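You operate a simulated robot arm through the tools that you are given. There is no shell and no other tool.

You are at the controls of a simulated robot arm. One attempt, no reset.

JOB
Pile some things up. At the end: the white food tub (marked "RICE") from the room end of the short table is on the fridge side of the short table, with the coffee pod (marked "DECAF") from there on top of it and the grey punch (marked "7") on top of that; the white filter from the room end of the short table stands on top of the blue filter; whatever was shut is shut again. Leave all else as you found it, and nothing knocked over.
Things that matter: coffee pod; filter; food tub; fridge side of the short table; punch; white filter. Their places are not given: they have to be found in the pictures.

Only the result counts: the job must be done as asked and must still hold three seconds after the hand-in. Knocking over, shifting, dropping, spilling or breaking anything else fails it.

ROBOT AND FRAMES
A 7-joint arm with a two-finger parallel gripper, fixed in place. Base frame: the origin is on the floor under the middle of its stand, x ahead of it, y to its left, z up; the work surface is at about z = 740. Lengths are in mm, angles in degrees, forces in N, time in s.
With the tool pointing down near the work surface it reaches from about 300 to 680 mm from the base axis. Its first joint turns from -66.0 to 66.0 degrees. Payload 1.57 kg.
Tool frame: the origin (TCP) lies between the finger pads and is the grasp point; the fingertips stand 30 mm ahead of it; z points along the fingers, y is the line along which they close. Largest opening 110 mm; finger width 24, thickness 12; the body of the gripper, 48 by 112 mm, starts 78 mm behind the TCP.
Orientation is told as [roll, pitch, yaw] about the base's x, y, z axes, in that order, counted from this pose: with the fingers straight down and closing along the base's y, the tool's x points along the base's -x, its y along +y and its z along -z.

CONTROLS
- The arm moves only by the tool step_arm. Its argument "series" is a list of rows, each a list of 7 numbers: the closure, from 0 (fully open) to 1 (shut), then the shift along the base's x, y, z in mm, then the turn, a rotation vector about the base's x, y, z in degrees. In form: [[gripper, tx, ty, tz, ax, ay, az], ...]. A call has 1 to 20 rows; each row shifts and turns the commanded pose from where the row before left it. Rows are played at 5 a second. More than 50 mm and 8.6 degrees between two rows, or a gripper value outside its range, and nothing of the call is played. Where a pose cannot be reached the arm comes as near as it can. A force on the tool above 40 N (or 10 N above the force at the start of the call, whichever is more), or a blocked arm, ends the call early, and 0.2 s more pass. The fingers move at their own pace (about 108 mm/s each) and stop on an object; they squeeze with about 43 N. The grip force told is the motor's: it shows also when the fingers shut on nothing. Time passes only in rows, and 0.2 s behind the last, so rows that do not move let the fingers close. The reply holds the time, the measured pose of the TCP, the force on the tool along the base axes, the opening and the grip force, in the units named above and with some noise, with the torque about the TCP (base axes, N m) and any sound that the robot's microphone picked up.
- Cameras (640 x 400 px; columns grow to the right, rows downward): "scene" is fixed at [162.5, -398.5, 1383.5]; the picture's right is [0.77, -0.64, 0.00], its down [-0.48, -0.57, -0.67] and it looks along [0.42, 0.51, -0.75] (base axes); focal length 216 px, centre (320, 200). "wrist" rides on the gripper at [70, 16, -141] in the tool frame; the picture's right is [-0.23, 0.97, 0.00], its down [-0.86, -0.20, -0.48] and it looks along [-0.47, -0.11, 0.88] (tool axes); focal length 222 px, centre (320, 200).
- capture(camera): a new picture of that camera. No time passes.
- pixel_to_xyz(camera, pixels): for up to 12 pixels [column, row] of the newest picture of that camera ("zoom" is the newest enlarged one), the place [x, y, z] in the base frame of the surface seen there, good to about 2 mm. No time passes.
- close_up(camera, box): a new picture of the part [left, top, right, bottom] of that camera's present view, enlarged. No time passes.
- hand_in(): hands the job in; it is judged then, once.

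Unless the task says otherwise, let go and move clear before handing in.

The tools are called after "Request:" as name(argument=value, ...) on one line, values as JSON. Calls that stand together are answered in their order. step_arm: Moves the arm, as the interface text tells. Its arguments: {"type":"object","properties":{"series":{"type":"array","items":{"type":"array","items":{"type":"number"}}}},"required":["series"]} The other tools are called the same way: capture (camera) takes a picture; pixel_to_xyz (camera, pixels) gives the place of the surface under pixels of a picture; close_up (camera, box) takes an enlarged picture of a part of a camera's view; hand_in () hands the job in.

At the start:

```text
clock: 0.0
tcp_pos: [391.5, 281.5, 1123.6]
ee_rot: [-0.1, 0.1, 0.1]
contact_force: [-0.3, 1.1, -0.8]
moment: [-0.02, 0.02, -0.03]
gripper_width: 110.2
gripper_force: 0.1
```

scene: 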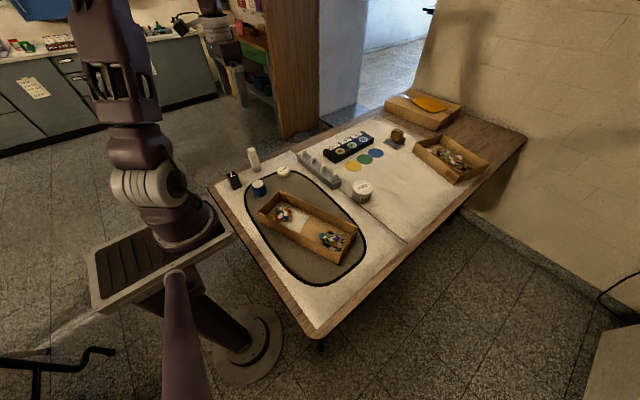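
wrist: 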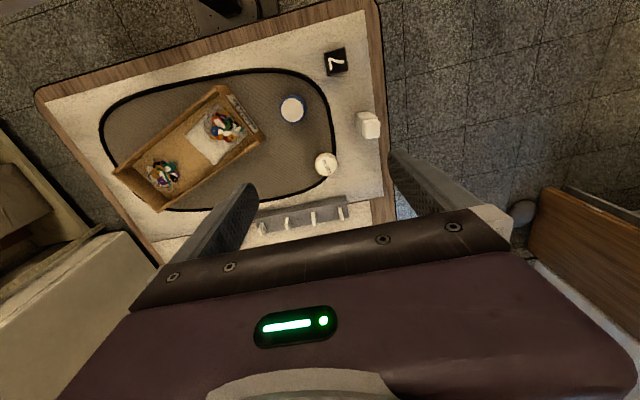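

The scene shows a table with a dark mat, a bin with small items, small objects near (235,180), (254,160), (259,188), (283,171), (362,192), and more at the far end. I'll take enlarged views to identify them.

Request:
close_up(camera="scene", box=[210, 130, 310, 210])

Request:
close_up(camera="scene", box=[300, 120, 420, 210])

Request:
close_up(camera="scene", box=[370, 70, 530, 200])

Request:
close_up(camera="wrist", box=[240, 20, 420, 240])

Request:
close_up(camera="scene", box=[0, 0, 320, 200])

```text
5.00 times, centred on (260, 170) of scene
```

zoom: 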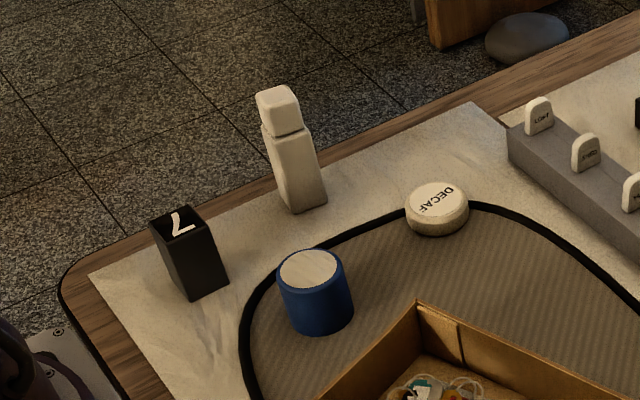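

```text
4.44 times, centred on (360, 165) of scene
```

zoom: 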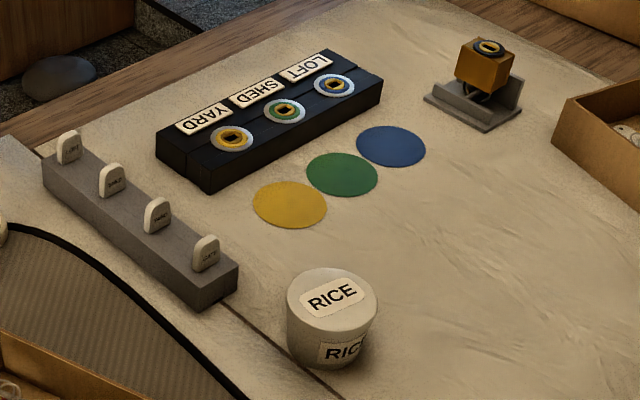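

```text
3.08 times, centred on (450, 135) of scene
```

zoom: 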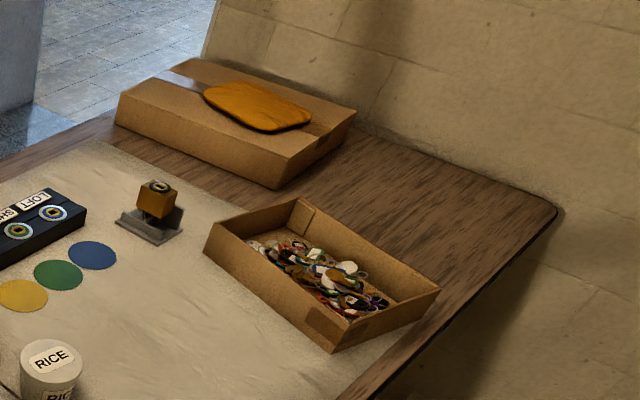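

```text
1.82 times, centred on (330, 130) of wrist
```

zoom: 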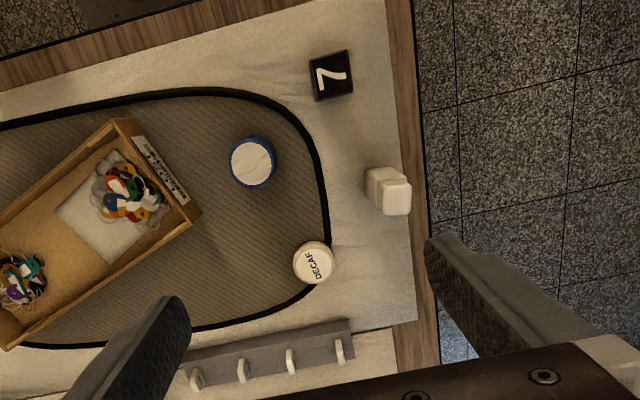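

```text
2.00 times, centred on (160, 100) of scene
```

zoom: 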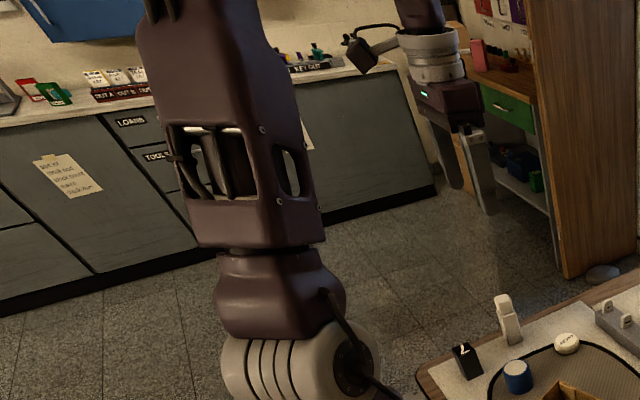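

The zooms show DECAF pod at (283,171), a dark block marked "7" at (235,180), a blue cylinder at (259,188), a tall white object at (254,160), and RICE tub at (362,192). I need coordinates and also to look around for other tables and the fridge.

Request:
pixel_to_xyz(camera="scene", pixels=[[233, 175], [259, 185], [252, 150], [283, 169], [362, 186], [210, 188], [316, 333], [525, 137], [388, 97], [407, 242], [280, 140], [610, 370]])

Request:
close_up(camera="scene", box=[0, 200, 320, 400])

Request:
close_up(camera="scene", box=[400, 200, 640, 400])

Request:
close_up(camera="wrist", box=[0, 100, 200, 300])

Request:
close_up(camera="wrist", box=[480, 150, 640, 250])

```text
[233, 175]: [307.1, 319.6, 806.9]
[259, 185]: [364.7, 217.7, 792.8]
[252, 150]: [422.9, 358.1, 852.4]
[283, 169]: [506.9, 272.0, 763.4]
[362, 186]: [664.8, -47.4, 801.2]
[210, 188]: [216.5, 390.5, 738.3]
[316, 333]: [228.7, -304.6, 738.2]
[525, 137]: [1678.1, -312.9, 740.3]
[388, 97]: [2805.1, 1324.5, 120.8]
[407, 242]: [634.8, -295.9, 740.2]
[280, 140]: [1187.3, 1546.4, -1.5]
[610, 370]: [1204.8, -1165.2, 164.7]
```

```text
2.00 times, centred on (160, 300) of scene
```

zoom: 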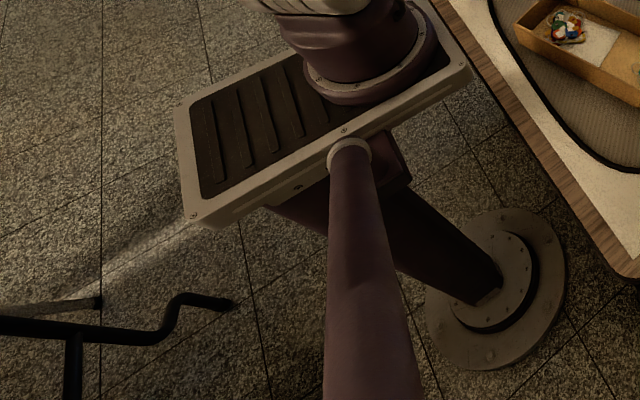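

```text
2.00 times, centred on (520, 300) of scene
```

zoom: 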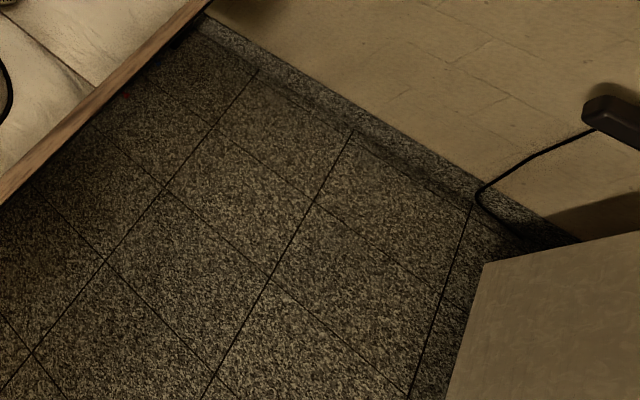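

```text
2.00 times, centred on (100, 200) of wrist
```

zoom: 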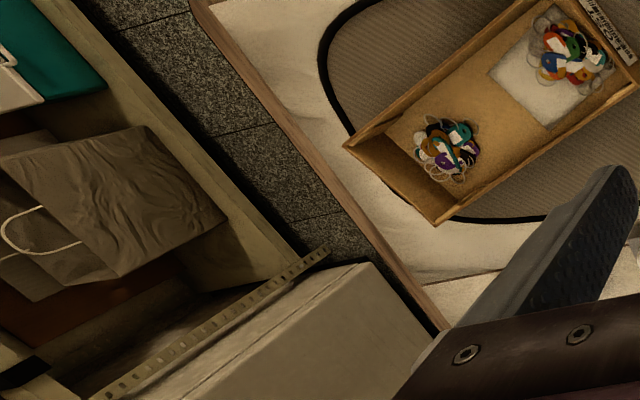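

```text
4.00 times, centred on (560, 200) of wrist
```

zoom: 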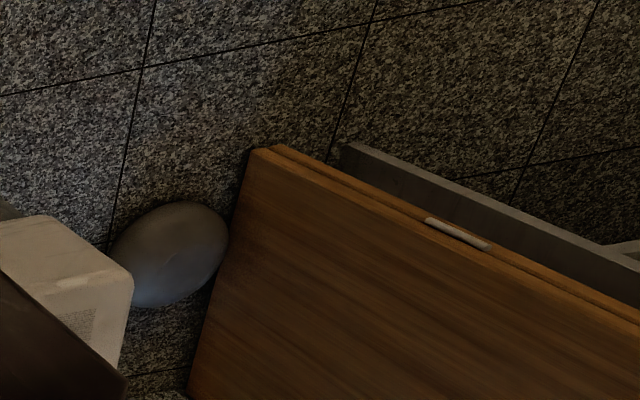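

The table spans x≈216–1680, y≈−305–390, with a seam near x≈635, and a beige box and shelf appear at the left of the wrist view (60–190, 235–350). I'll probe those points to identify landmarks.

Request:
pixel_to_xyz(camera="wrist", pixels=[[60, 280], [130, 236], [20, 290], [30, 190], [100, 240], [20, 150], [15, 350], [530, 210], [580, 230], [230, 10], [370, 5], [500, 225]])

Request:
pixel_to_xyz(camera="scene", pixels=[[345, 195], [380, 220], [300, 155], [390, 205], [330, 172], [348, 147], [398, 135], [450, 160], [420, 105], [300, 225], [370, 120], [362, 200]])

Request:
close_up(camera="wrist", box=[0, 0, 400, 80])

Request:
close_up(camera="wrist", box=[0, 200, 160, 400])

```text
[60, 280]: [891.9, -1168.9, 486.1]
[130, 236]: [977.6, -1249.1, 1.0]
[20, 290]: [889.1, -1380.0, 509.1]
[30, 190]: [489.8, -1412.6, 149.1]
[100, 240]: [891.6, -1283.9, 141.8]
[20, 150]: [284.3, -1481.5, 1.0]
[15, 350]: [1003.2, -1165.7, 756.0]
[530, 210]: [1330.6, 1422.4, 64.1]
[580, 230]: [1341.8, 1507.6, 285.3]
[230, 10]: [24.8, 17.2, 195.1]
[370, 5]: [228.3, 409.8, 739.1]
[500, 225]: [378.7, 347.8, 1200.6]
```

```text
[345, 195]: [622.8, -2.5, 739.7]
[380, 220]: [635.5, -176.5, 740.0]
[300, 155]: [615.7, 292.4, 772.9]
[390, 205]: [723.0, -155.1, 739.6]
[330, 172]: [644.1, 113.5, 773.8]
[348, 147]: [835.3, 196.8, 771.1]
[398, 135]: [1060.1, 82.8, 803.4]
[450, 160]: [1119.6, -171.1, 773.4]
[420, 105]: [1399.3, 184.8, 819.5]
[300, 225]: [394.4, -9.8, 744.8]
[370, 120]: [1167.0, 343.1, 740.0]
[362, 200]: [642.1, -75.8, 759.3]
```

```text
1.60 times, centred on (200, 40) of wrist
```

zoom: 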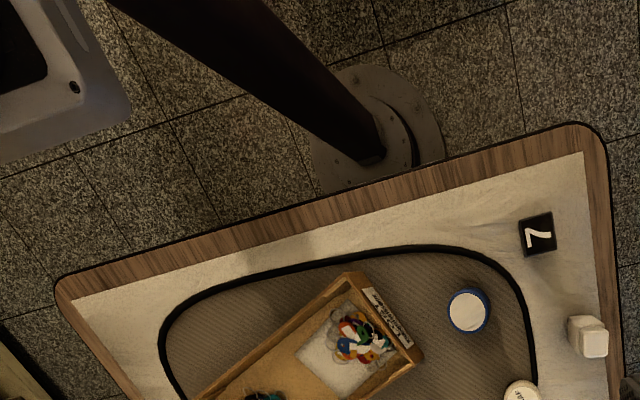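

```text
2.00 times, centred on (80, 300) of wrist
```

zoom: 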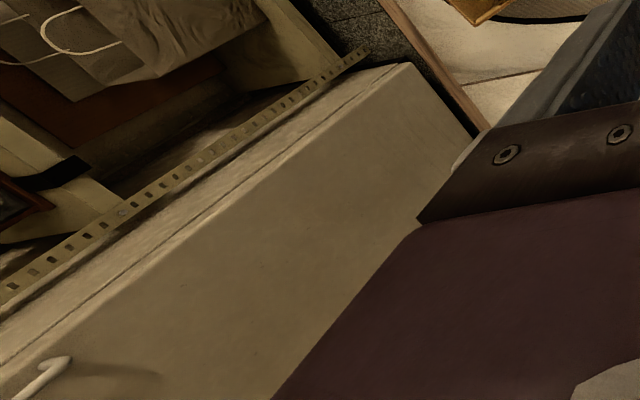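

A tall white box with a handle stands at about (890+, −1165) – likely the fridge, on the −y side. I'll zoom in on the small items to identify them better.

Request:
close_up(camera="wrist", box=[260, 30, 400, 120])

Request:
close_up(camera="wrist", box=[300, 90, 400, 190])

Request:
close_up(camera="scene", box=[220, 140, 275, 200])

Request:
close_up(camera="scene", box=[250, 180, 370, 260])

Request:
close_up(camera="scene", box=[0, 20, 80, 70])

Request:
close_up(camera="scene", box=[130, 0, 270, 100])

```text
4.44 times, centred on (330, 75) of wrist
```

zoom: 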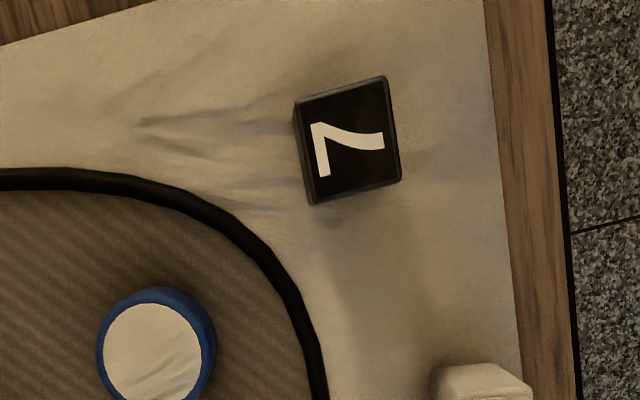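

```text
4.00 times, centred on (350, 140) of wrist
```

zoom: 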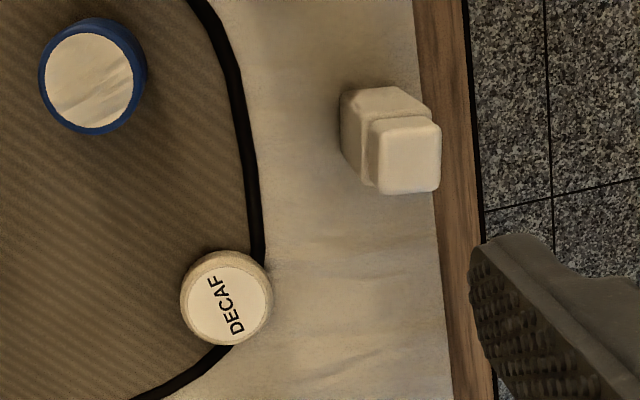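

```text
6.67 times, centred on (248, 170) of scene
```

zoom: 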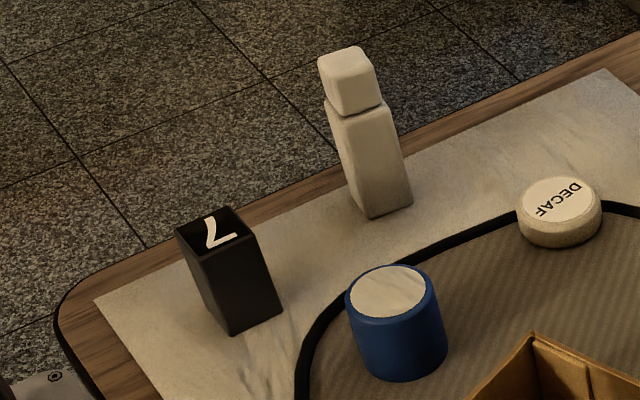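

```text
5.00 times, centred on (310, 220) of scene
```

zoom: 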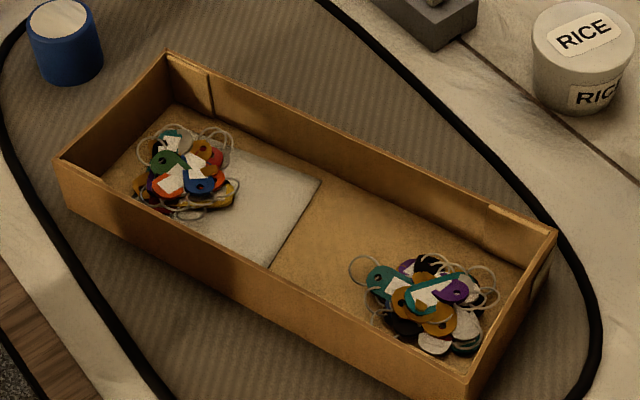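

```text
8.00 times, centred on (40, 45) of scene
```

zoom: 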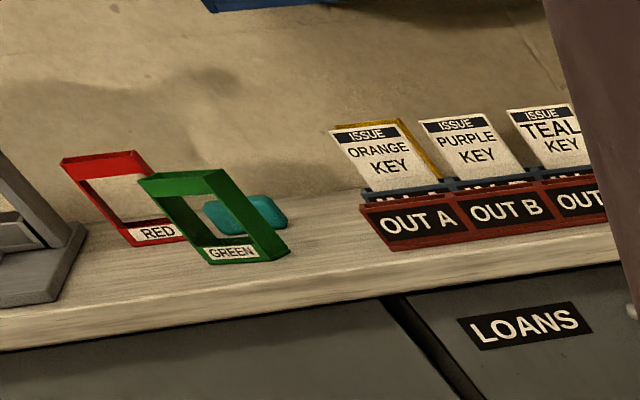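

```text
4.00 times, centred on (200, 50) of scene
```

zoom: 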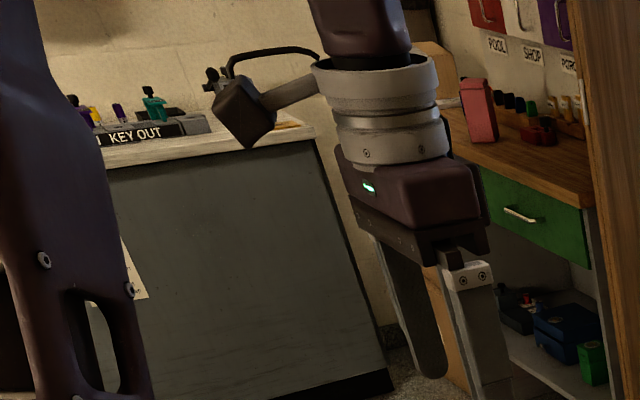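

The tall white two-part object at (422,358) might be the white filter, the blue cylinder the blue filter. To settle what "fridge" and "room" mean, I'll tilt the wrist camera toward −y, staying high above the table.

Request:
step_arm(series=[[0, 0, -30, 0, -8.5, 0, 0], [0, 0, -30, 0, -8.5, 0, 0], [0, 0, -30, 0, -8.5, 0, 0], [0, 0, -30, 0, -8.5, 0, 0], [0, 0, -30, 0, -8.5, 0, 0], [0, 0, -30, 0, -8.5, 0, 0]])

Request:
capture(camera="wrist")

Request:
capture(camera="scene")

```text
clock: 1.4
tcp_pos: [391.5, 99.0, 1124.2]
ee_rot: [-51.3, 0.1, 0.0]
contact_force: [0.1, -0.3, 0.9]
moment: [-0.01, 0.01, -0.02]
gripper_width: 109.9
gripper_force: 0.0
```

```text
taken
```

wrist: 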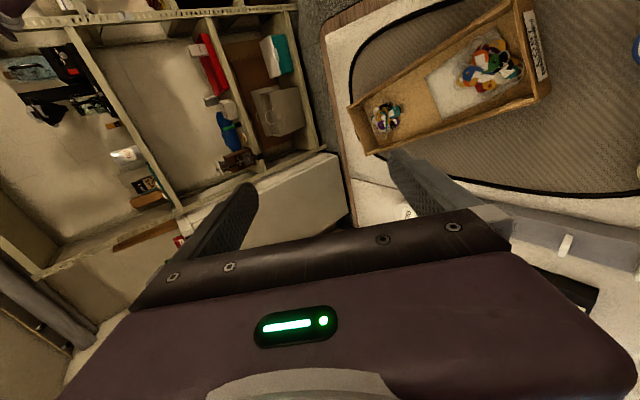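

```text
taken
```

scene: 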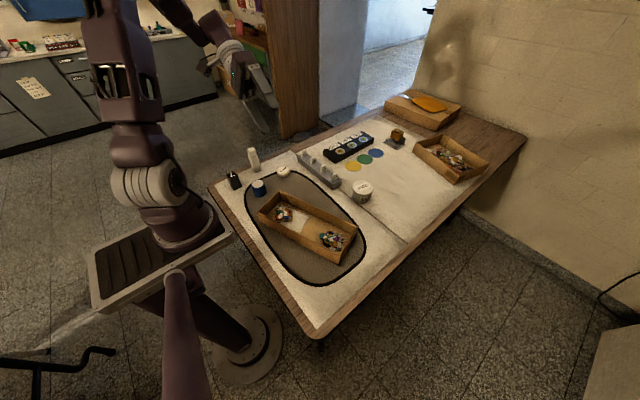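

The wrist view now shows a metal shelf rack and a beige cabinet (250–345, 160–240) on the −y side. I'll zoom in on it.

Request:
close_up(camera="wrist", box=[160, 120, 360, 280])

Request:
close_up(camera="wrist", box=[0, 150, 200, 350])

Request:
close_up(camera="wrist", box=[0, 0, 320, 200])

Request:
close_up(camera="wrist", box=[340, 0, 640, 190])

```text
2.50 times, centred on (260, 200) of wrist
```

zoom: 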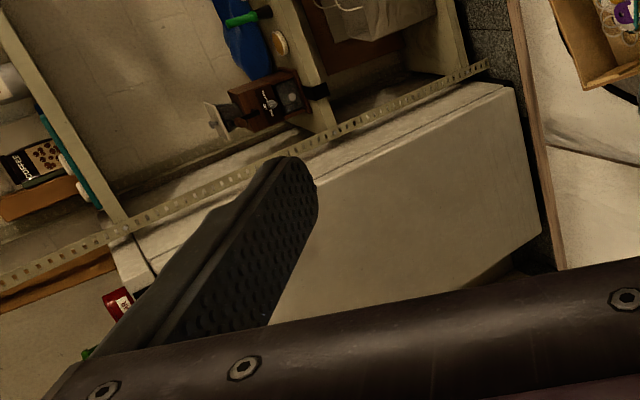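

```text
2.00 times, centred on (100, 250) of wrist
```

zoom: 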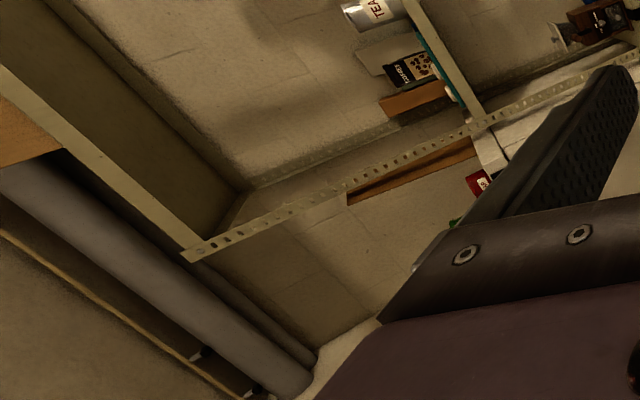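

```text
2.00 times, centred on (160, 100) of wrist
```

zoom: 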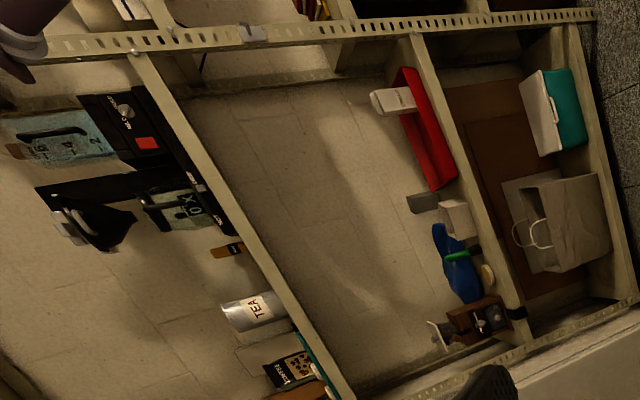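

```text
2.11 times, centred on (490, 95) of wrist
```

zoom: 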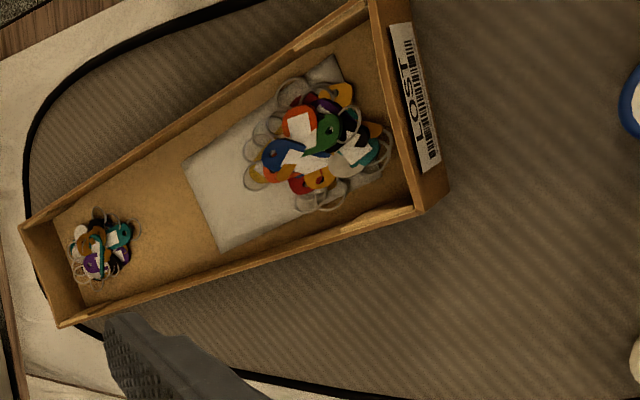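

The beige cabinet next to the coffee/tea shelf at y≈−1165 is the only fridge-like thing, so the fridge side is the −y side of the table. I'll straighten the tool and move over the objects for precise measurements, starting toward RICE.

Request:
step_arm(series=[[0, 10, -20, -10, 8.5, 0, 0], [0, 20, -20, -10, 8.5, 0, 0], [0, 20, -20, -20, 8.5, 0, 0], [0, 20, -20, -20, 8.5, 0, 0], [0, 20, -20, -20, 8.5, 0, 0], [0, 20, -20, -20, 8.5, 0, 0], [0, 0, 0, -20, 0, 0, 0]])

Request:
capture(camera="wrist")

```text
clock: 3.0
tcp_pos: [500.9, -18.7, 1004.9]
ee_rot: [-0.1, 0.0, 0.1]
contact_force: [0.1, 0.1, 0.1]
moment: [0.0, 0.02, 0.03]
gripper_width: 109.8
gripper_force: 0.1
```

```text
taken
```

wrist: 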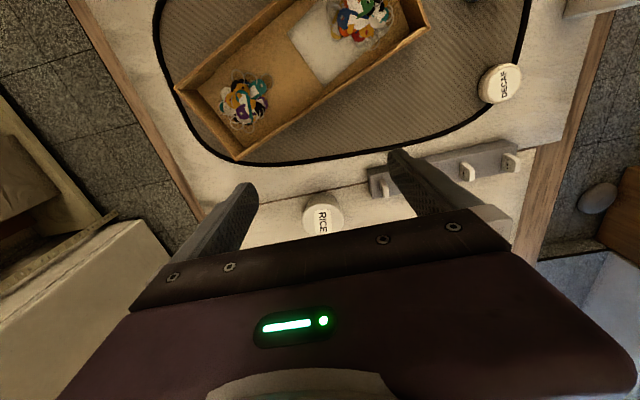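

RICE is at (322,213) in the wrist view, the bin and mat above it, and a free cloth strip around (200,175). I'll zoom and measure the tub and the free area.

Request:
close_up(camera="wrist", box=[240, 160, 400, 260])

Request:
pixel_to_xyz(camera="zoom", pixels=[[250, 200], [410, 200], [330, 130], [330, 260], [270, 150], [390, 150], [290, 240], [380, 240], [330, 200], [200, 200], [460, 200], [330, 80]])

Request:
pixel_to_xyz(camera="wrist", pixels=[[177, 90], [238, 160], [427, 25], [240, 164], [180, 130], [160, 50], [185, 180], [200, 205], [250, 200], [320, 160], [385, 185], [375, 200]])

```text
4.00 times, centred on (320, 210) of wrist
```

zoom: 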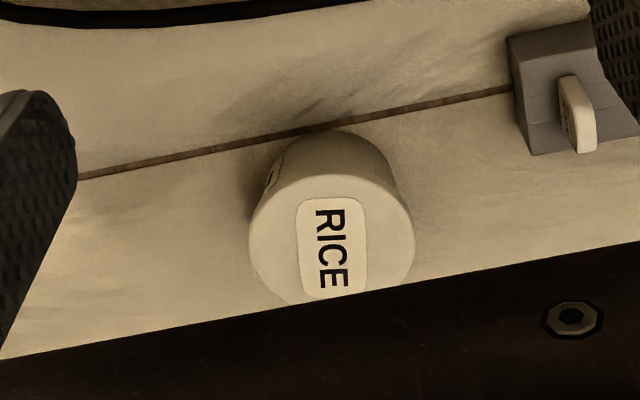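

```text
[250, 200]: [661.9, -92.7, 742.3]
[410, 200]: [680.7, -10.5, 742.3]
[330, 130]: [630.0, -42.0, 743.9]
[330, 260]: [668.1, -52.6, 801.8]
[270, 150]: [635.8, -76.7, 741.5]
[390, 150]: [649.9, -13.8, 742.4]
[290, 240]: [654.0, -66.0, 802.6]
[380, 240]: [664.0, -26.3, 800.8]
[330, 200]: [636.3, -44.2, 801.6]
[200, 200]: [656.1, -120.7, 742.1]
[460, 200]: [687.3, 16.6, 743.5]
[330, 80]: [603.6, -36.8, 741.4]
```

```text
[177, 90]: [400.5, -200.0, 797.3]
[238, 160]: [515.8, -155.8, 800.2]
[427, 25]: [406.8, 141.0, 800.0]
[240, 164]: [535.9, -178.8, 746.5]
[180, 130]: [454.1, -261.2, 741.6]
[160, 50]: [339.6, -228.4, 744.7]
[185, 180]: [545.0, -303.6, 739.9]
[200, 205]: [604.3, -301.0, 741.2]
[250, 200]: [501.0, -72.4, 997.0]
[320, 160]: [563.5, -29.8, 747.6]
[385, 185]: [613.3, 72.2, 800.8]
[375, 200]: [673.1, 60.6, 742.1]
```

Tub top is z≈802, centre near (657,−49), and there's a free cloth spot near (580,−215) clear of the bin (corner at (516,−156)) and mat. Next I'll measure tub edges precisely, then move to view the other four items.

Request:
pixel_to_xyz(camera="zoom", pixels=[[256, 235], [408, 230], [332, 178], [300, 182], [370, 184], [262, 265], [406, 262], [290, 292], [320, 290], [350, 282], [252, 250], [280, 200]])

Request:
step_arm(series=[[0, -20, 30, 0, 0, 0, 0], [0, -20, 30, 0, 0, 0, 0], [0, -20, 30, 0, 0, 0, 0], [0, -20, 30, 0, 0, 0, 0], [0, -20, 30, 0, 0, 0, 0], [0, -20, 30, 0, 0, 0, 0], [0, -20, 30, 0, 0, 0, 0], [0, -20, 30, 0, 0, 0, 0], [0, 0, 20, 0, 0, 0, 0]])

Request:
capture(camera="wrist")

```text
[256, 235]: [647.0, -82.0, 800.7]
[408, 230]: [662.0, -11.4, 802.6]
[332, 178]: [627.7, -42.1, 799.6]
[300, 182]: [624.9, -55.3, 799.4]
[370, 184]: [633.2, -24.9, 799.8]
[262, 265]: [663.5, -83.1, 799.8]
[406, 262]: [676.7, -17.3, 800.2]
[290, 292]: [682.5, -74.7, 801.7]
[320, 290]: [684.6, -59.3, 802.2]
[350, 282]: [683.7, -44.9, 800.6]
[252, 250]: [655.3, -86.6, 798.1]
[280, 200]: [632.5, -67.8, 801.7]
```

```text
clock: 5.0
tcp_pos: [339.9, 242.1, 1003.9]
ee_rot: [-0.1, 0.0, 0.0]
contact_force: [-1.0, 0.1, 0.1]
moment: [-0.02, 0.01, 0.01]
gripper_width: 110.1
gripper_force: 0.1
```

```text
taken
```

wrist: 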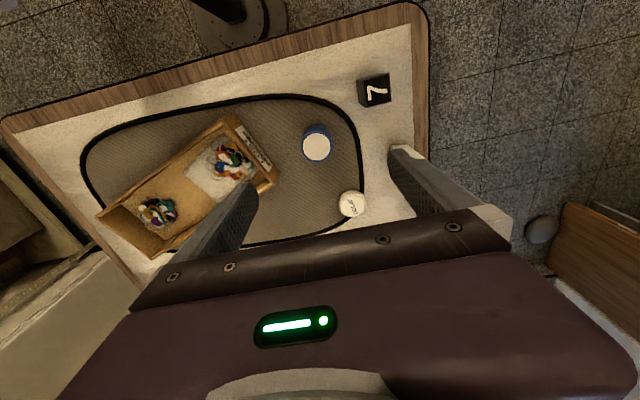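

Tub centre fits (657,−48) with radius ≈36. Now I zoom in on the 7 block at (374,90), the blue filter (317,143), and DECAF (351,204).

Request:
close_up(camera="wrist", box=[280, 60, 440, 160])

Request:
pixel_to_xyz(camera="zoom", pixels=[[315, 90], [425, 60], [440, 160], [330, 185], [380, 125], [145, 355], [145, 300], [145, 395], [90, 350], [200, 350], [110, 310], [180, 310]])

Request:
close_up(camera="wrist", box=[310, 170, 390, 230])

Request:
pixel_to_xyz(camera="wrist", pixels=[[351, 204], [340, 204], [362, 204], [351, 194], [351, 214], [317, 147], [317, 135], [317, 158], [305, 147], [329, 147], [317, 128], [351, 189]])

```text
4.00 times, centred on (360, 110) of wrist
```

zoom: 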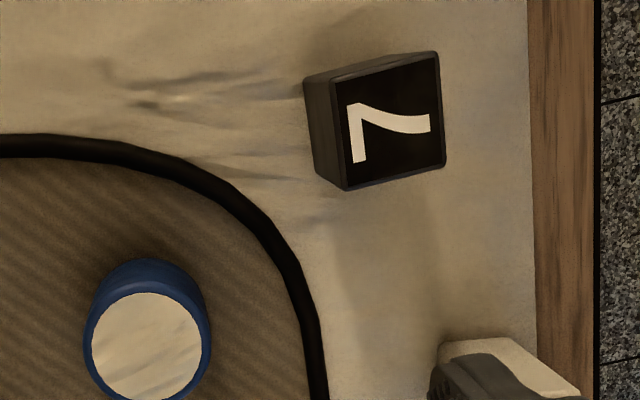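

```text
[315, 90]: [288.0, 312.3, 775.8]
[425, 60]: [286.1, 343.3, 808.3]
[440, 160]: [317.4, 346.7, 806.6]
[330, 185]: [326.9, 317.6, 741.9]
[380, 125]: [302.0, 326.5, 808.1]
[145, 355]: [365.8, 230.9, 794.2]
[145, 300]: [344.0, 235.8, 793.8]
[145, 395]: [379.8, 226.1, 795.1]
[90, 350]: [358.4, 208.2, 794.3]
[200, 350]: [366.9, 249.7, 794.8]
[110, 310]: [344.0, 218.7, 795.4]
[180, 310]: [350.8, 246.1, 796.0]
```

```text
6.67 times, centred on (350, 200) of wrist
```

zoom: 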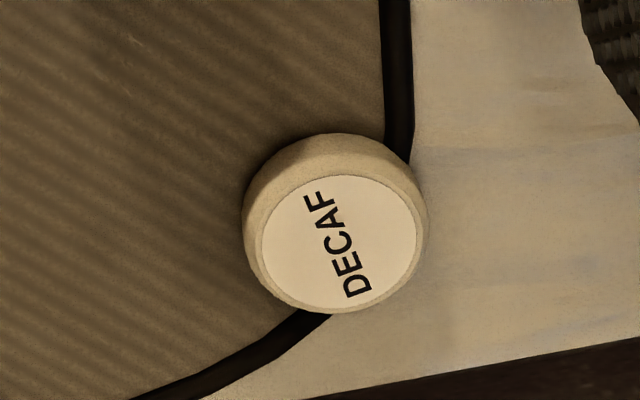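

```text
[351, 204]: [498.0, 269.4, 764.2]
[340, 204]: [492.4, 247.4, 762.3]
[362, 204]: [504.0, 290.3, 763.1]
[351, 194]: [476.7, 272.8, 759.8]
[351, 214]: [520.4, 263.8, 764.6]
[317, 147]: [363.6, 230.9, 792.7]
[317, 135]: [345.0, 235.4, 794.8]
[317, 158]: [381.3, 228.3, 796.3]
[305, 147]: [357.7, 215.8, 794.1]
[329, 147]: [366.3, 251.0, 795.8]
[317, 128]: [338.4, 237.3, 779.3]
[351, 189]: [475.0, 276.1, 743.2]
```

Blue filter top is at ~(362,231,795), DECAF around (503,271,764), and the 7 block near (302,329,808), rotated about 6°. I'll query edges more accurately.

Request:
pixel_to_xyz(camera="zoom", pixels=[[340, 243], [266, 235], [414, 243], [340, 178], [335, 305], [250, 215], [423, 230], [290, 195], [390, 195], [280, 290], [395, 285], [310, 310]])

Request:
close_up(camera="wrist", box=[345, 60, 409, 100])

```text
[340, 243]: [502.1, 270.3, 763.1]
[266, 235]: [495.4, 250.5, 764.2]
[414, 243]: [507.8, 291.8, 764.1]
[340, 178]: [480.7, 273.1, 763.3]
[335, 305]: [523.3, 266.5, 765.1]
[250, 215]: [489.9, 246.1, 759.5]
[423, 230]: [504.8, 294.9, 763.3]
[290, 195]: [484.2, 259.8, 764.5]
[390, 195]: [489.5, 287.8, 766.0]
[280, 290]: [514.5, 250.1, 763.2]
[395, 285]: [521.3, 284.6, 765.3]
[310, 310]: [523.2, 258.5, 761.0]
```

```text
10.00 times, centred on (377, 80) of wrist
```

zoom: 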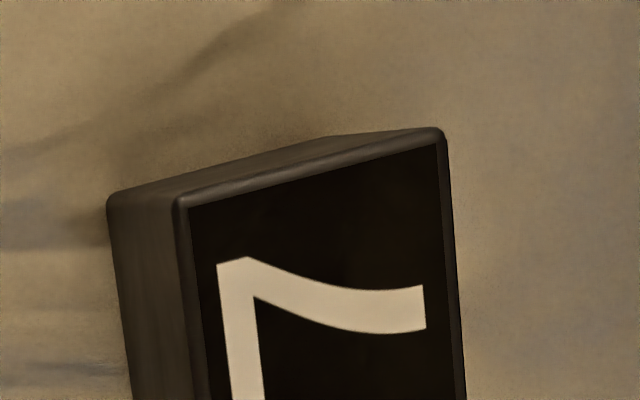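

The block's sides are dark grey with a black label "7" on top, so it is the grey punch. I'll get its corners.

Request:
close_up(camera="wrist", box=[345, 68, 409, 108])

Request:
pixel_to_xyz(camera="zoom", pixels=[[190, 130], [435, 60], [450, 310], [228, 370], [320, 210], [320, 100], [320, 345], [205, 240], [440, 180], [150, 200], [118, 125], [160, 330]])

```text
10.00 times, centred on (377, 88) of wrist
```

zoom: 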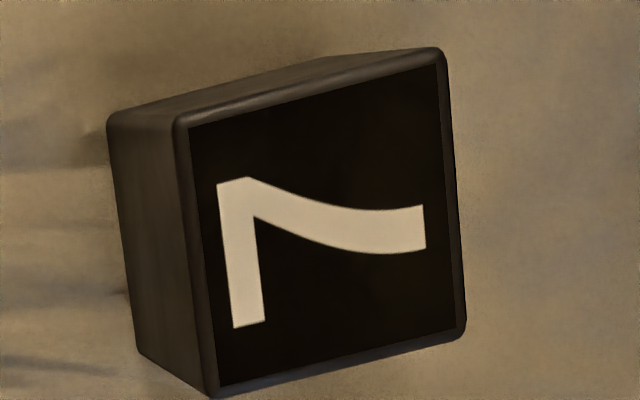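

```text
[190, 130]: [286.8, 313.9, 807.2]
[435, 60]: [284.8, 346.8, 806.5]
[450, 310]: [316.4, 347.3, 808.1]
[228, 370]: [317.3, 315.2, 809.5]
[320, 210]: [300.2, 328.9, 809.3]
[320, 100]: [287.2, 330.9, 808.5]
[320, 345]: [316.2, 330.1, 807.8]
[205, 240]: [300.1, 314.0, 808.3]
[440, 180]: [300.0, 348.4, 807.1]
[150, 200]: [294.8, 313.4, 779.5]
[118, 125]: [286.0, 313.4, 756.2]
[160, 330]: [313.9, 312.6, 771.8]
```

The punch is axis-aligned, centre (301,331), ~35 mm square, 68 mm tall. Now I'll shift the wrist to see the tall white filter, which was hidden behind the right finger.

Request:
step_arm(series=[[0, -20, 30, 20, 0, 0, 0], [0, -10, 30, 20, 0, 0, 0], [0, -10, 30, 10, 0, 0, 0]])

Request:
capture(camera="wrist")

```text
clock: 5.8
tcp_pos: [302.9, 330.3, 1053.6]
ee_rot: [0.0, 0.0, 0.2]
contact_force: [-0.1, 0.3, -0.6]
moment: [0.0, -0.02, 0.04]
gripper_width: 109.7
gripper_force: 0.1
```

```text
taken
```

wrist: 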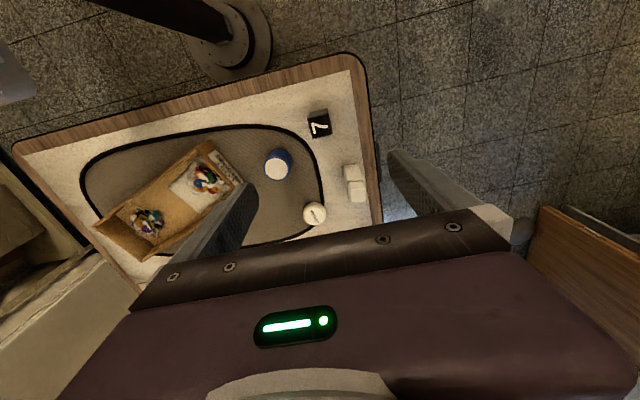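

The white filter is now visible at (354,182). I'll zoom in and measure its cap and body.

Request:
close_up(camera="wrist", box=[322, 160, 386, 205])

Request:
pixel_to_xyz(camera="zoom", pixels=[[320, 260], [260, 220], [320, 100], [240, 130], [400, 120], [260, 300], [400, 300], [390, 220], [320, 180], [300, 60], [360, 160], [320, 320]])

Request:
close_up(camera="scene", box=[238, 140, 270, 180])

```text
8.89 times, centred on (354, 182) of wrist
```

zoom: 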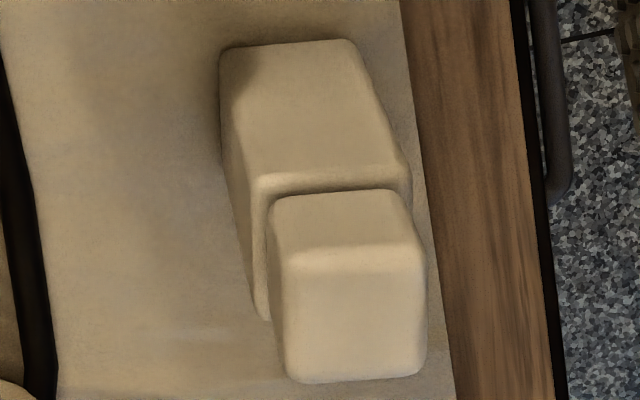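

```text
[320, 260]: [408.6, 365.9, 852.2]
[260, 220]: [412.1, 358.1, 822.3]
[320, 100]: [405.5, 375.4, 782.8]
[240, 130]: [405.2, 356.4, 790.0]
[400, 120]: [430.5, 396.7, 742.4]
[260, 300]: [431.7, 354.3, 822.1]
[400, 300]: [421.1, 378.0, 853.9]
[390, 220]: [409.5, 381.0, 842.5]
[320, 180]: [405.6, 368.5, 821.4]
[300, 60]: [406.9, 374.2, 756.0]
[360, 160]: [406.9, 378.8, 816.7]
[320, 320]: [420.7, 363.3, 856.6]
```

```text
10.00 times, centred on (254, 160) of scene
```

zoom: 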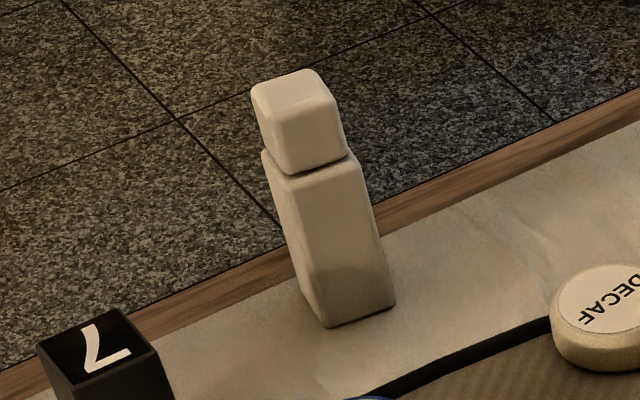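

The filter's body spans z 740–822 with a slightly smaller cap to 856; front face x≈405, left face y≈356. I'll query more edges for its centre and yaw.

Request:
close_up(camera="wrist", box=[322, 160, 386, 205])

Request:
pixel_to_xyz(camera="zoom", pixels=[[300, 368], [412, 365], [298, 280], [410, 272], [278, 300], [258, 310], [255, 200], [228, 90], [345, 60], [390, 150], [270, 180], [405, 190]])

Request:
pixel_to_xyz(camera="scene", pixels=[[258, 160], [259, 170], [252, 162], [249, 164], [262, 168], [256, 172], [249, 149], [254, 150], [251, 154], [258, 150], [236, 184], [259, 192]])

```text
8.89 times, centred on (354, 182) of wrist
```

zoom: 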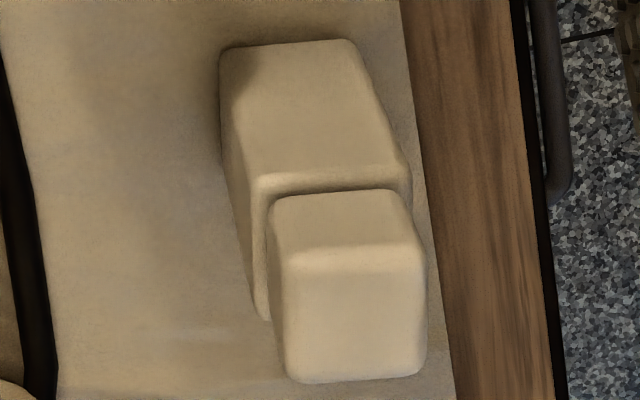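

```text
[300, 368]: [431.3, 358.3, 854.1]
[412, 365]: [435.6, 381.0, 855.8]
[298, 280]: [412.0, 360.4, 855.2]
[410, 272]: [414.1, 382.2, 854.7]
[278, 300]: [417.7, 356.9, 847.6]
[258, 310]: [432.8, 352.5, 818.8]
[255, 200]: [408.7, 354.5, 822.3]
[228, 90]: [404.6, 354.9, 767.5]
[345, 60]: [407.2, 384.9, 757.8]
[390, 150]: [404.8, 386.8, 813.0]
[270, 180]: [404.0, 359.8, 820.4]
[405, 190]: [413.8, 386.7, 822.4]
```

```text
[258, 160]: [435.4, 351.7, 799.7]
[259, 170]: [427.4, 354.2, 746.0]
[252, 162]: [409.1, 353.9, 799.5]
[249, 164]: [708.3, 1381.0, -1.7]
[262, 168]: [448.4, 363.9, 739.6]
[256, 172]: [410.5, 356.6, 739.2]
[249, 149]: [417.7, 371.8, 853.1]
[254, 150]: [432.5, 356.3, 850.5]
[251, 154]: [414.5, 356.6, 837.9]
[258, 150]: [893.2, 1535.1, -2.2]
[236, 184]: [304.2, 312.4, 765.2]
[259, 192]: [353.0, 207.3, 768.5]
```

White filter centre ≈(423,370.5), ~35 mm square, yaw ≈−5°. Now precise edges of the blue filter at (278,165).

Request:
close_up(camera="wrist", box=[246, 145, 310, 185])

Request:
pixel_to_xyz(camera="zoom", pixels=[[320, 220], [200, 230], [440, 230], [320, 120], [320, 330], [240, 150], [400, 150], [240, 310], [400, 310], [185, 230], [320, 60], [320, 345]])

```text
10.00 times, centred on (278, 165) of wrist
```

zoom: 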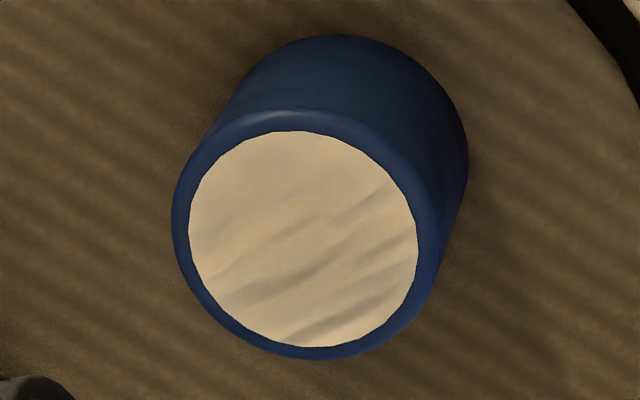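

```text
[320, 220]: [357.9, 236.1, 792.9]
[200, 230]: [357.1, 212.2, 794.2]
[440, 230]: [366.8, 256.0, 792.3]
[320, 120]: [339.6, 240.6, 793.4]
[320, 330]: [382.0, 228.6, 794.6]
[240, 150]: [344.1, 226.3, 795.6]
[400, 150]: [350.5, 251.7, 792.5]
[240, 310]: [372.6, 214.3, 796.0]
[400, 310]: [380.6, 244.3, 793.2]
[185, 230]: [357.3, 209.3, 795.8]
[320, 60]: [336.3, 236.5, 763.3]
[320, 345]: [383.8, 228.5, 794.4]
```

Blue filter centre ≈(361,232), top z≈794.5, Ø≈50. I'll begin with the white filter: move above it (423,370.5) with yaw −5° and check before descending.

Request:
step_arm(series=[[0, 24, 8, -20, 0, 0, -1], [0, 24, 8, -30, 0, 0, -1], [0, 24, 8, -30, 0, 0, -1], [0, 24, 8, -30, 0, 0, -1], [0, 24, 8, -30, 0, 0, -1], [0, 0, 0, 0, 0, 0, 0]])

Request:
capture(camera="wrist")

Request:
close_up(camera="scene", box=[200, 90, 300, 200])

```text
clock: 7.2
tcp_pos: [421.4, 370.1, 913.6]
ee_rot: [0.0, 0.1, -4.9]
contact_force: [0.7, -1.2, -0.1]
moment: [0.02, -0.01, -0.01]
gripper_width: 109.9
gripper_force: 0.1
```

```text
taken
```

wrist: 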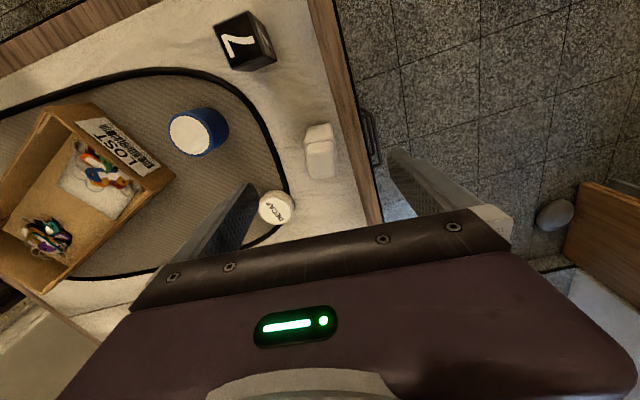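

```text
3.64 times, centred on (250, 145) of scene
```

zoom: 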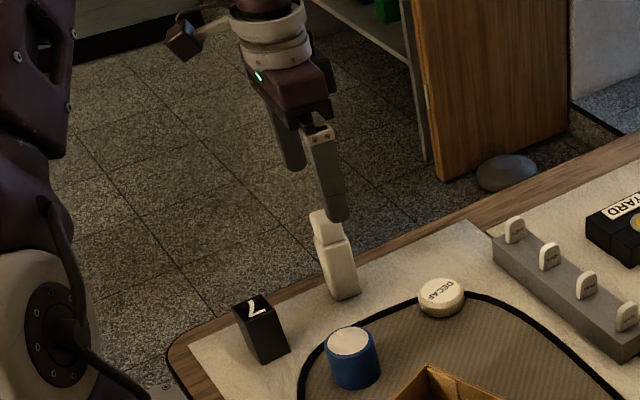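

The white filter is at (320,150) and lined up. There's a thin grey loop at (370,135) beside the table edge; I'll check what that is before lowering the outer finger there.

Request:
close_up(camera="wrist", box=[290, 90, 410, 190])

Request:
pixel_to_xyz(camera="wrist", pixels=[[363, 112], [371, 140], [376, 160], [365, 125], [313, 135], [328, 135], [312, 170], [330, 170], [318, 140], [318, 160], [350, 160], [370, 200]])

```text
4.00 times, centred on (350, 140) of wrist
```

zoom: 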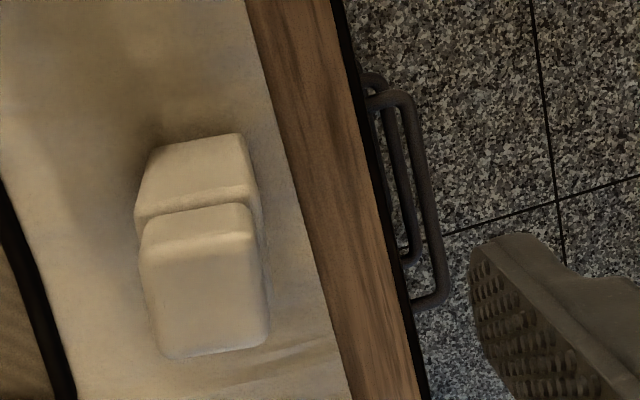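

```text
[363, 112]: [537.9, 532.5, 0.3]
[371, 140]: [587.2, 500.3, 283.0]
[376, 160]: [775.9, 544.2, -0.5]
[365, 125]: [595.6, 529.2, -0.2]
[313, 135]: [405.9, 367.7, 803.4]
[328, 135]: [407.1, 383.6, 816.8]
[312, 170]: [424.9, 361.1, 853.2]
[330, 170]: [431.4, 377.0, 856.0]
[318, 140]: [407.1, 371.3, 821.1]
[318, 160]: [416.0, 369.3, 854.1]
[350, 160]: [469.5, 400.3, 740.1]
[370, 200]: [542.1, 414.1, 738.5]
```

The loop is just drawer handles well below the tabletop, so no conflict. Filter centre ≈(422,371) is aligned; descending to TCP z≈786 and closing.

Request:
step_arm(series=[[0, 1, 0.5, -30, 0, 0, 0], [0, 0, 0, -30, 0, 0, 0], [0, 0, 0, -30, 0, 0, 0], [0, 0, 0, -25, 0, 0, 0], [0, 0, 0, -12, 0, 0, 0], [0, 0, 0, 0, 0, 0, 0]])

Request:
capture(camera="wrist")

Request:
close_up(camera="scene", box=[200, 90, 300, 200])

```text
clock: 8.6
tcp_pos: [422.6, 370.2, 785.6]
ee_rot: [-0.1, 0.0, -4.9]
contact_force: [0.2, 0.2, 0.1]
moment: [0.01, 0.01, -0.02]
gripper_width: 110.0
gripper_force: 0.1
```

```text
taken
```

wrist: 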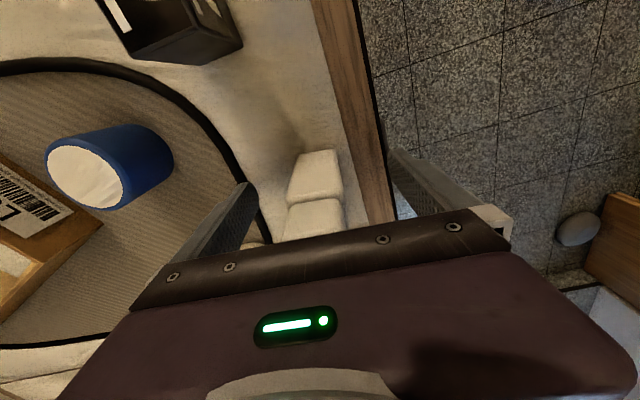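

```text
3.64 times, centred on (250, 145) of scene
```

zoom: 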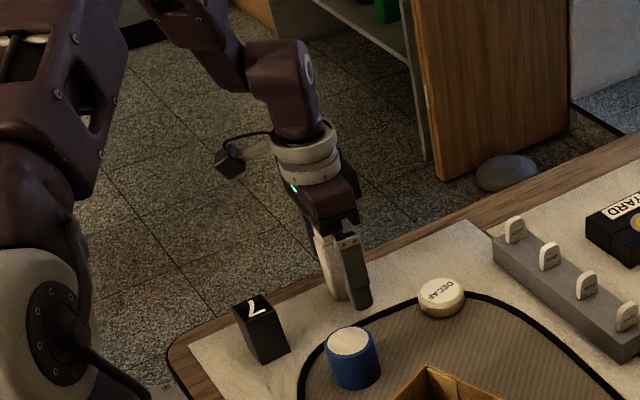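

The filter sits centred between the fingers (~(315,180)). Closing the gripper now.

Request:
step_arm(series=[[0.5, 0, 0, 0, 0, 0, 0], [0.6, 0, 0, 0, 0, 0, 0], [0.65, 0, 0, 0, 0, 0, 0], [1, 0, 0, 0, 0, 0, 0], [1, 0, 0, 0, 0, 0, 0], [1, 0, 0, 0, 0, 0, 0]])

```text
clock: 10.0
tcp_pos: [424.3, 369.6, 786.9]
ee_rot: [0.0, 0.0, -4.9]
contact_force: [1.2, -0.2, 3.6]
moment: [0.04, 0.04, -0.01]
gripper_width: 33.7
gripper_force: 41.4
```

Gripped at 33.7 mm width with 41 N. Lifting slowly 100 mm.

Request:
step_arm(series=[[1, 0, 0, 5, 0, 0, 0], [1, 0, 0, 10, 0, 0, 0], [1, 0, 0, 20, 0, 0, 0], [1, 0, 0, 25, 0, 0, 0], [1, 0, 0, 25, 0, 0, 0], [1, 0, 0, 15, 0, 0, 0], [1, 0, 0, 0, 0, 0, 0]])

Request:
capture(camera="scene")

Request:
close_up(camera="scene", box=[210, 100, 300, 200])

Request:
capture(camera="wrist")

```text
clock: 11.6
tcp_pos: [422.8, 368.7, 887.6]
ee_rot: [-0.2, 0.0, -4.9]
contact_force: [0.0, 0.2, -0.6]
moment: [0.0, 0.02, 0.01]
gripper_width: 33.5
gripper_force: 40.9
```

```text
taken
```

scene: 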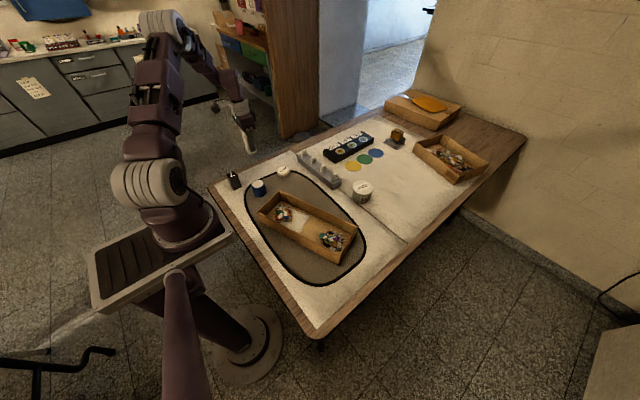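

```text
4.00 times, centred on (255, 150) of scene
```

zoom: 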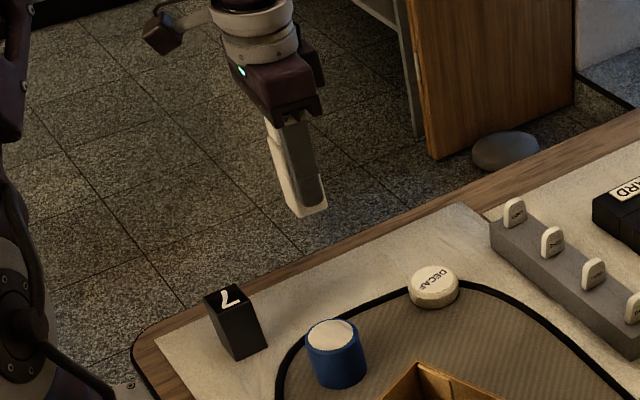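

```text
taken
```

wrist: 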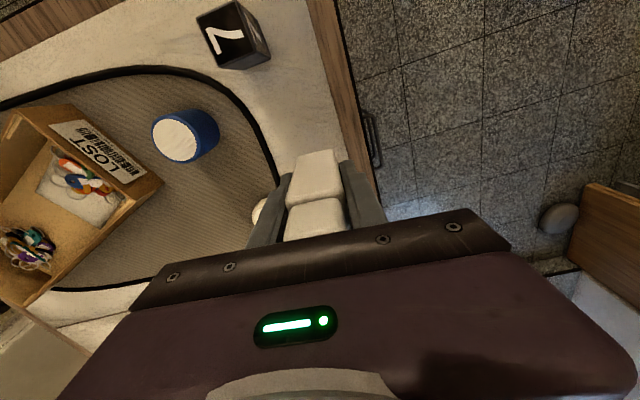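

The filter is held upright with bottom at about z 841. Moving over the blue filter at (361,232).

Request:
step_arm(series=[[1, -6, -13, 0, 0, 0, 0], [1, -12, -26, 0, 0, 0, 0], [1, -13, -29, 0, 0, 0, 0], [1, -13, -29, 0, 0, 0, 0], [1, -12, -26, 0, 0, 0, 0], [1, -5.8, -13.7, 0, 0, 0, 0], [1, 0, 0, 0, 0, 0, 0]])

Request:
capture(camera="wrist")

Request:
close_up(camera="scene", box=[220, 130, 300, 210])

```text
clock: 13.2
tcp_pos: [360.7, 234.3, 887.3]
ee_rot: [0.0, -0.1, -4.9]
contact_force: [0.5, 0.5, -0.8]
moment: [-0.01, 0.0, -0.01]
gripper_width: 33.4
gripper_force: 41.0
```

```text
taken
```

wrist: 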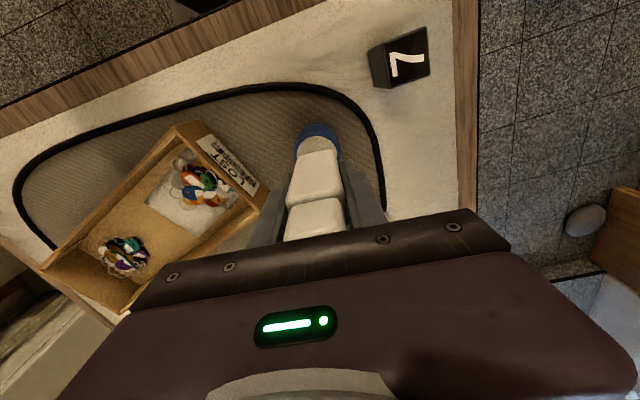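

```text
5.00 times, centred on (260, 170) of scene
```

zoom: 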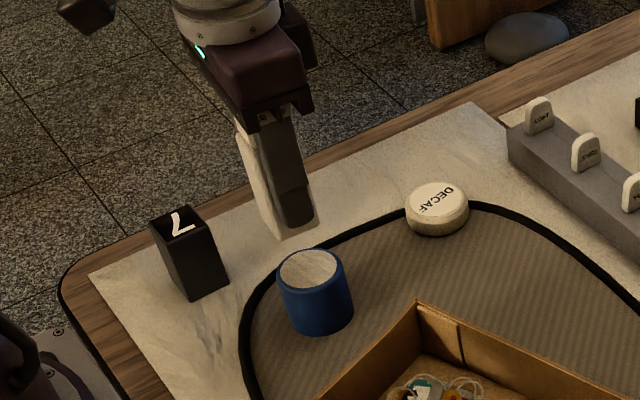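

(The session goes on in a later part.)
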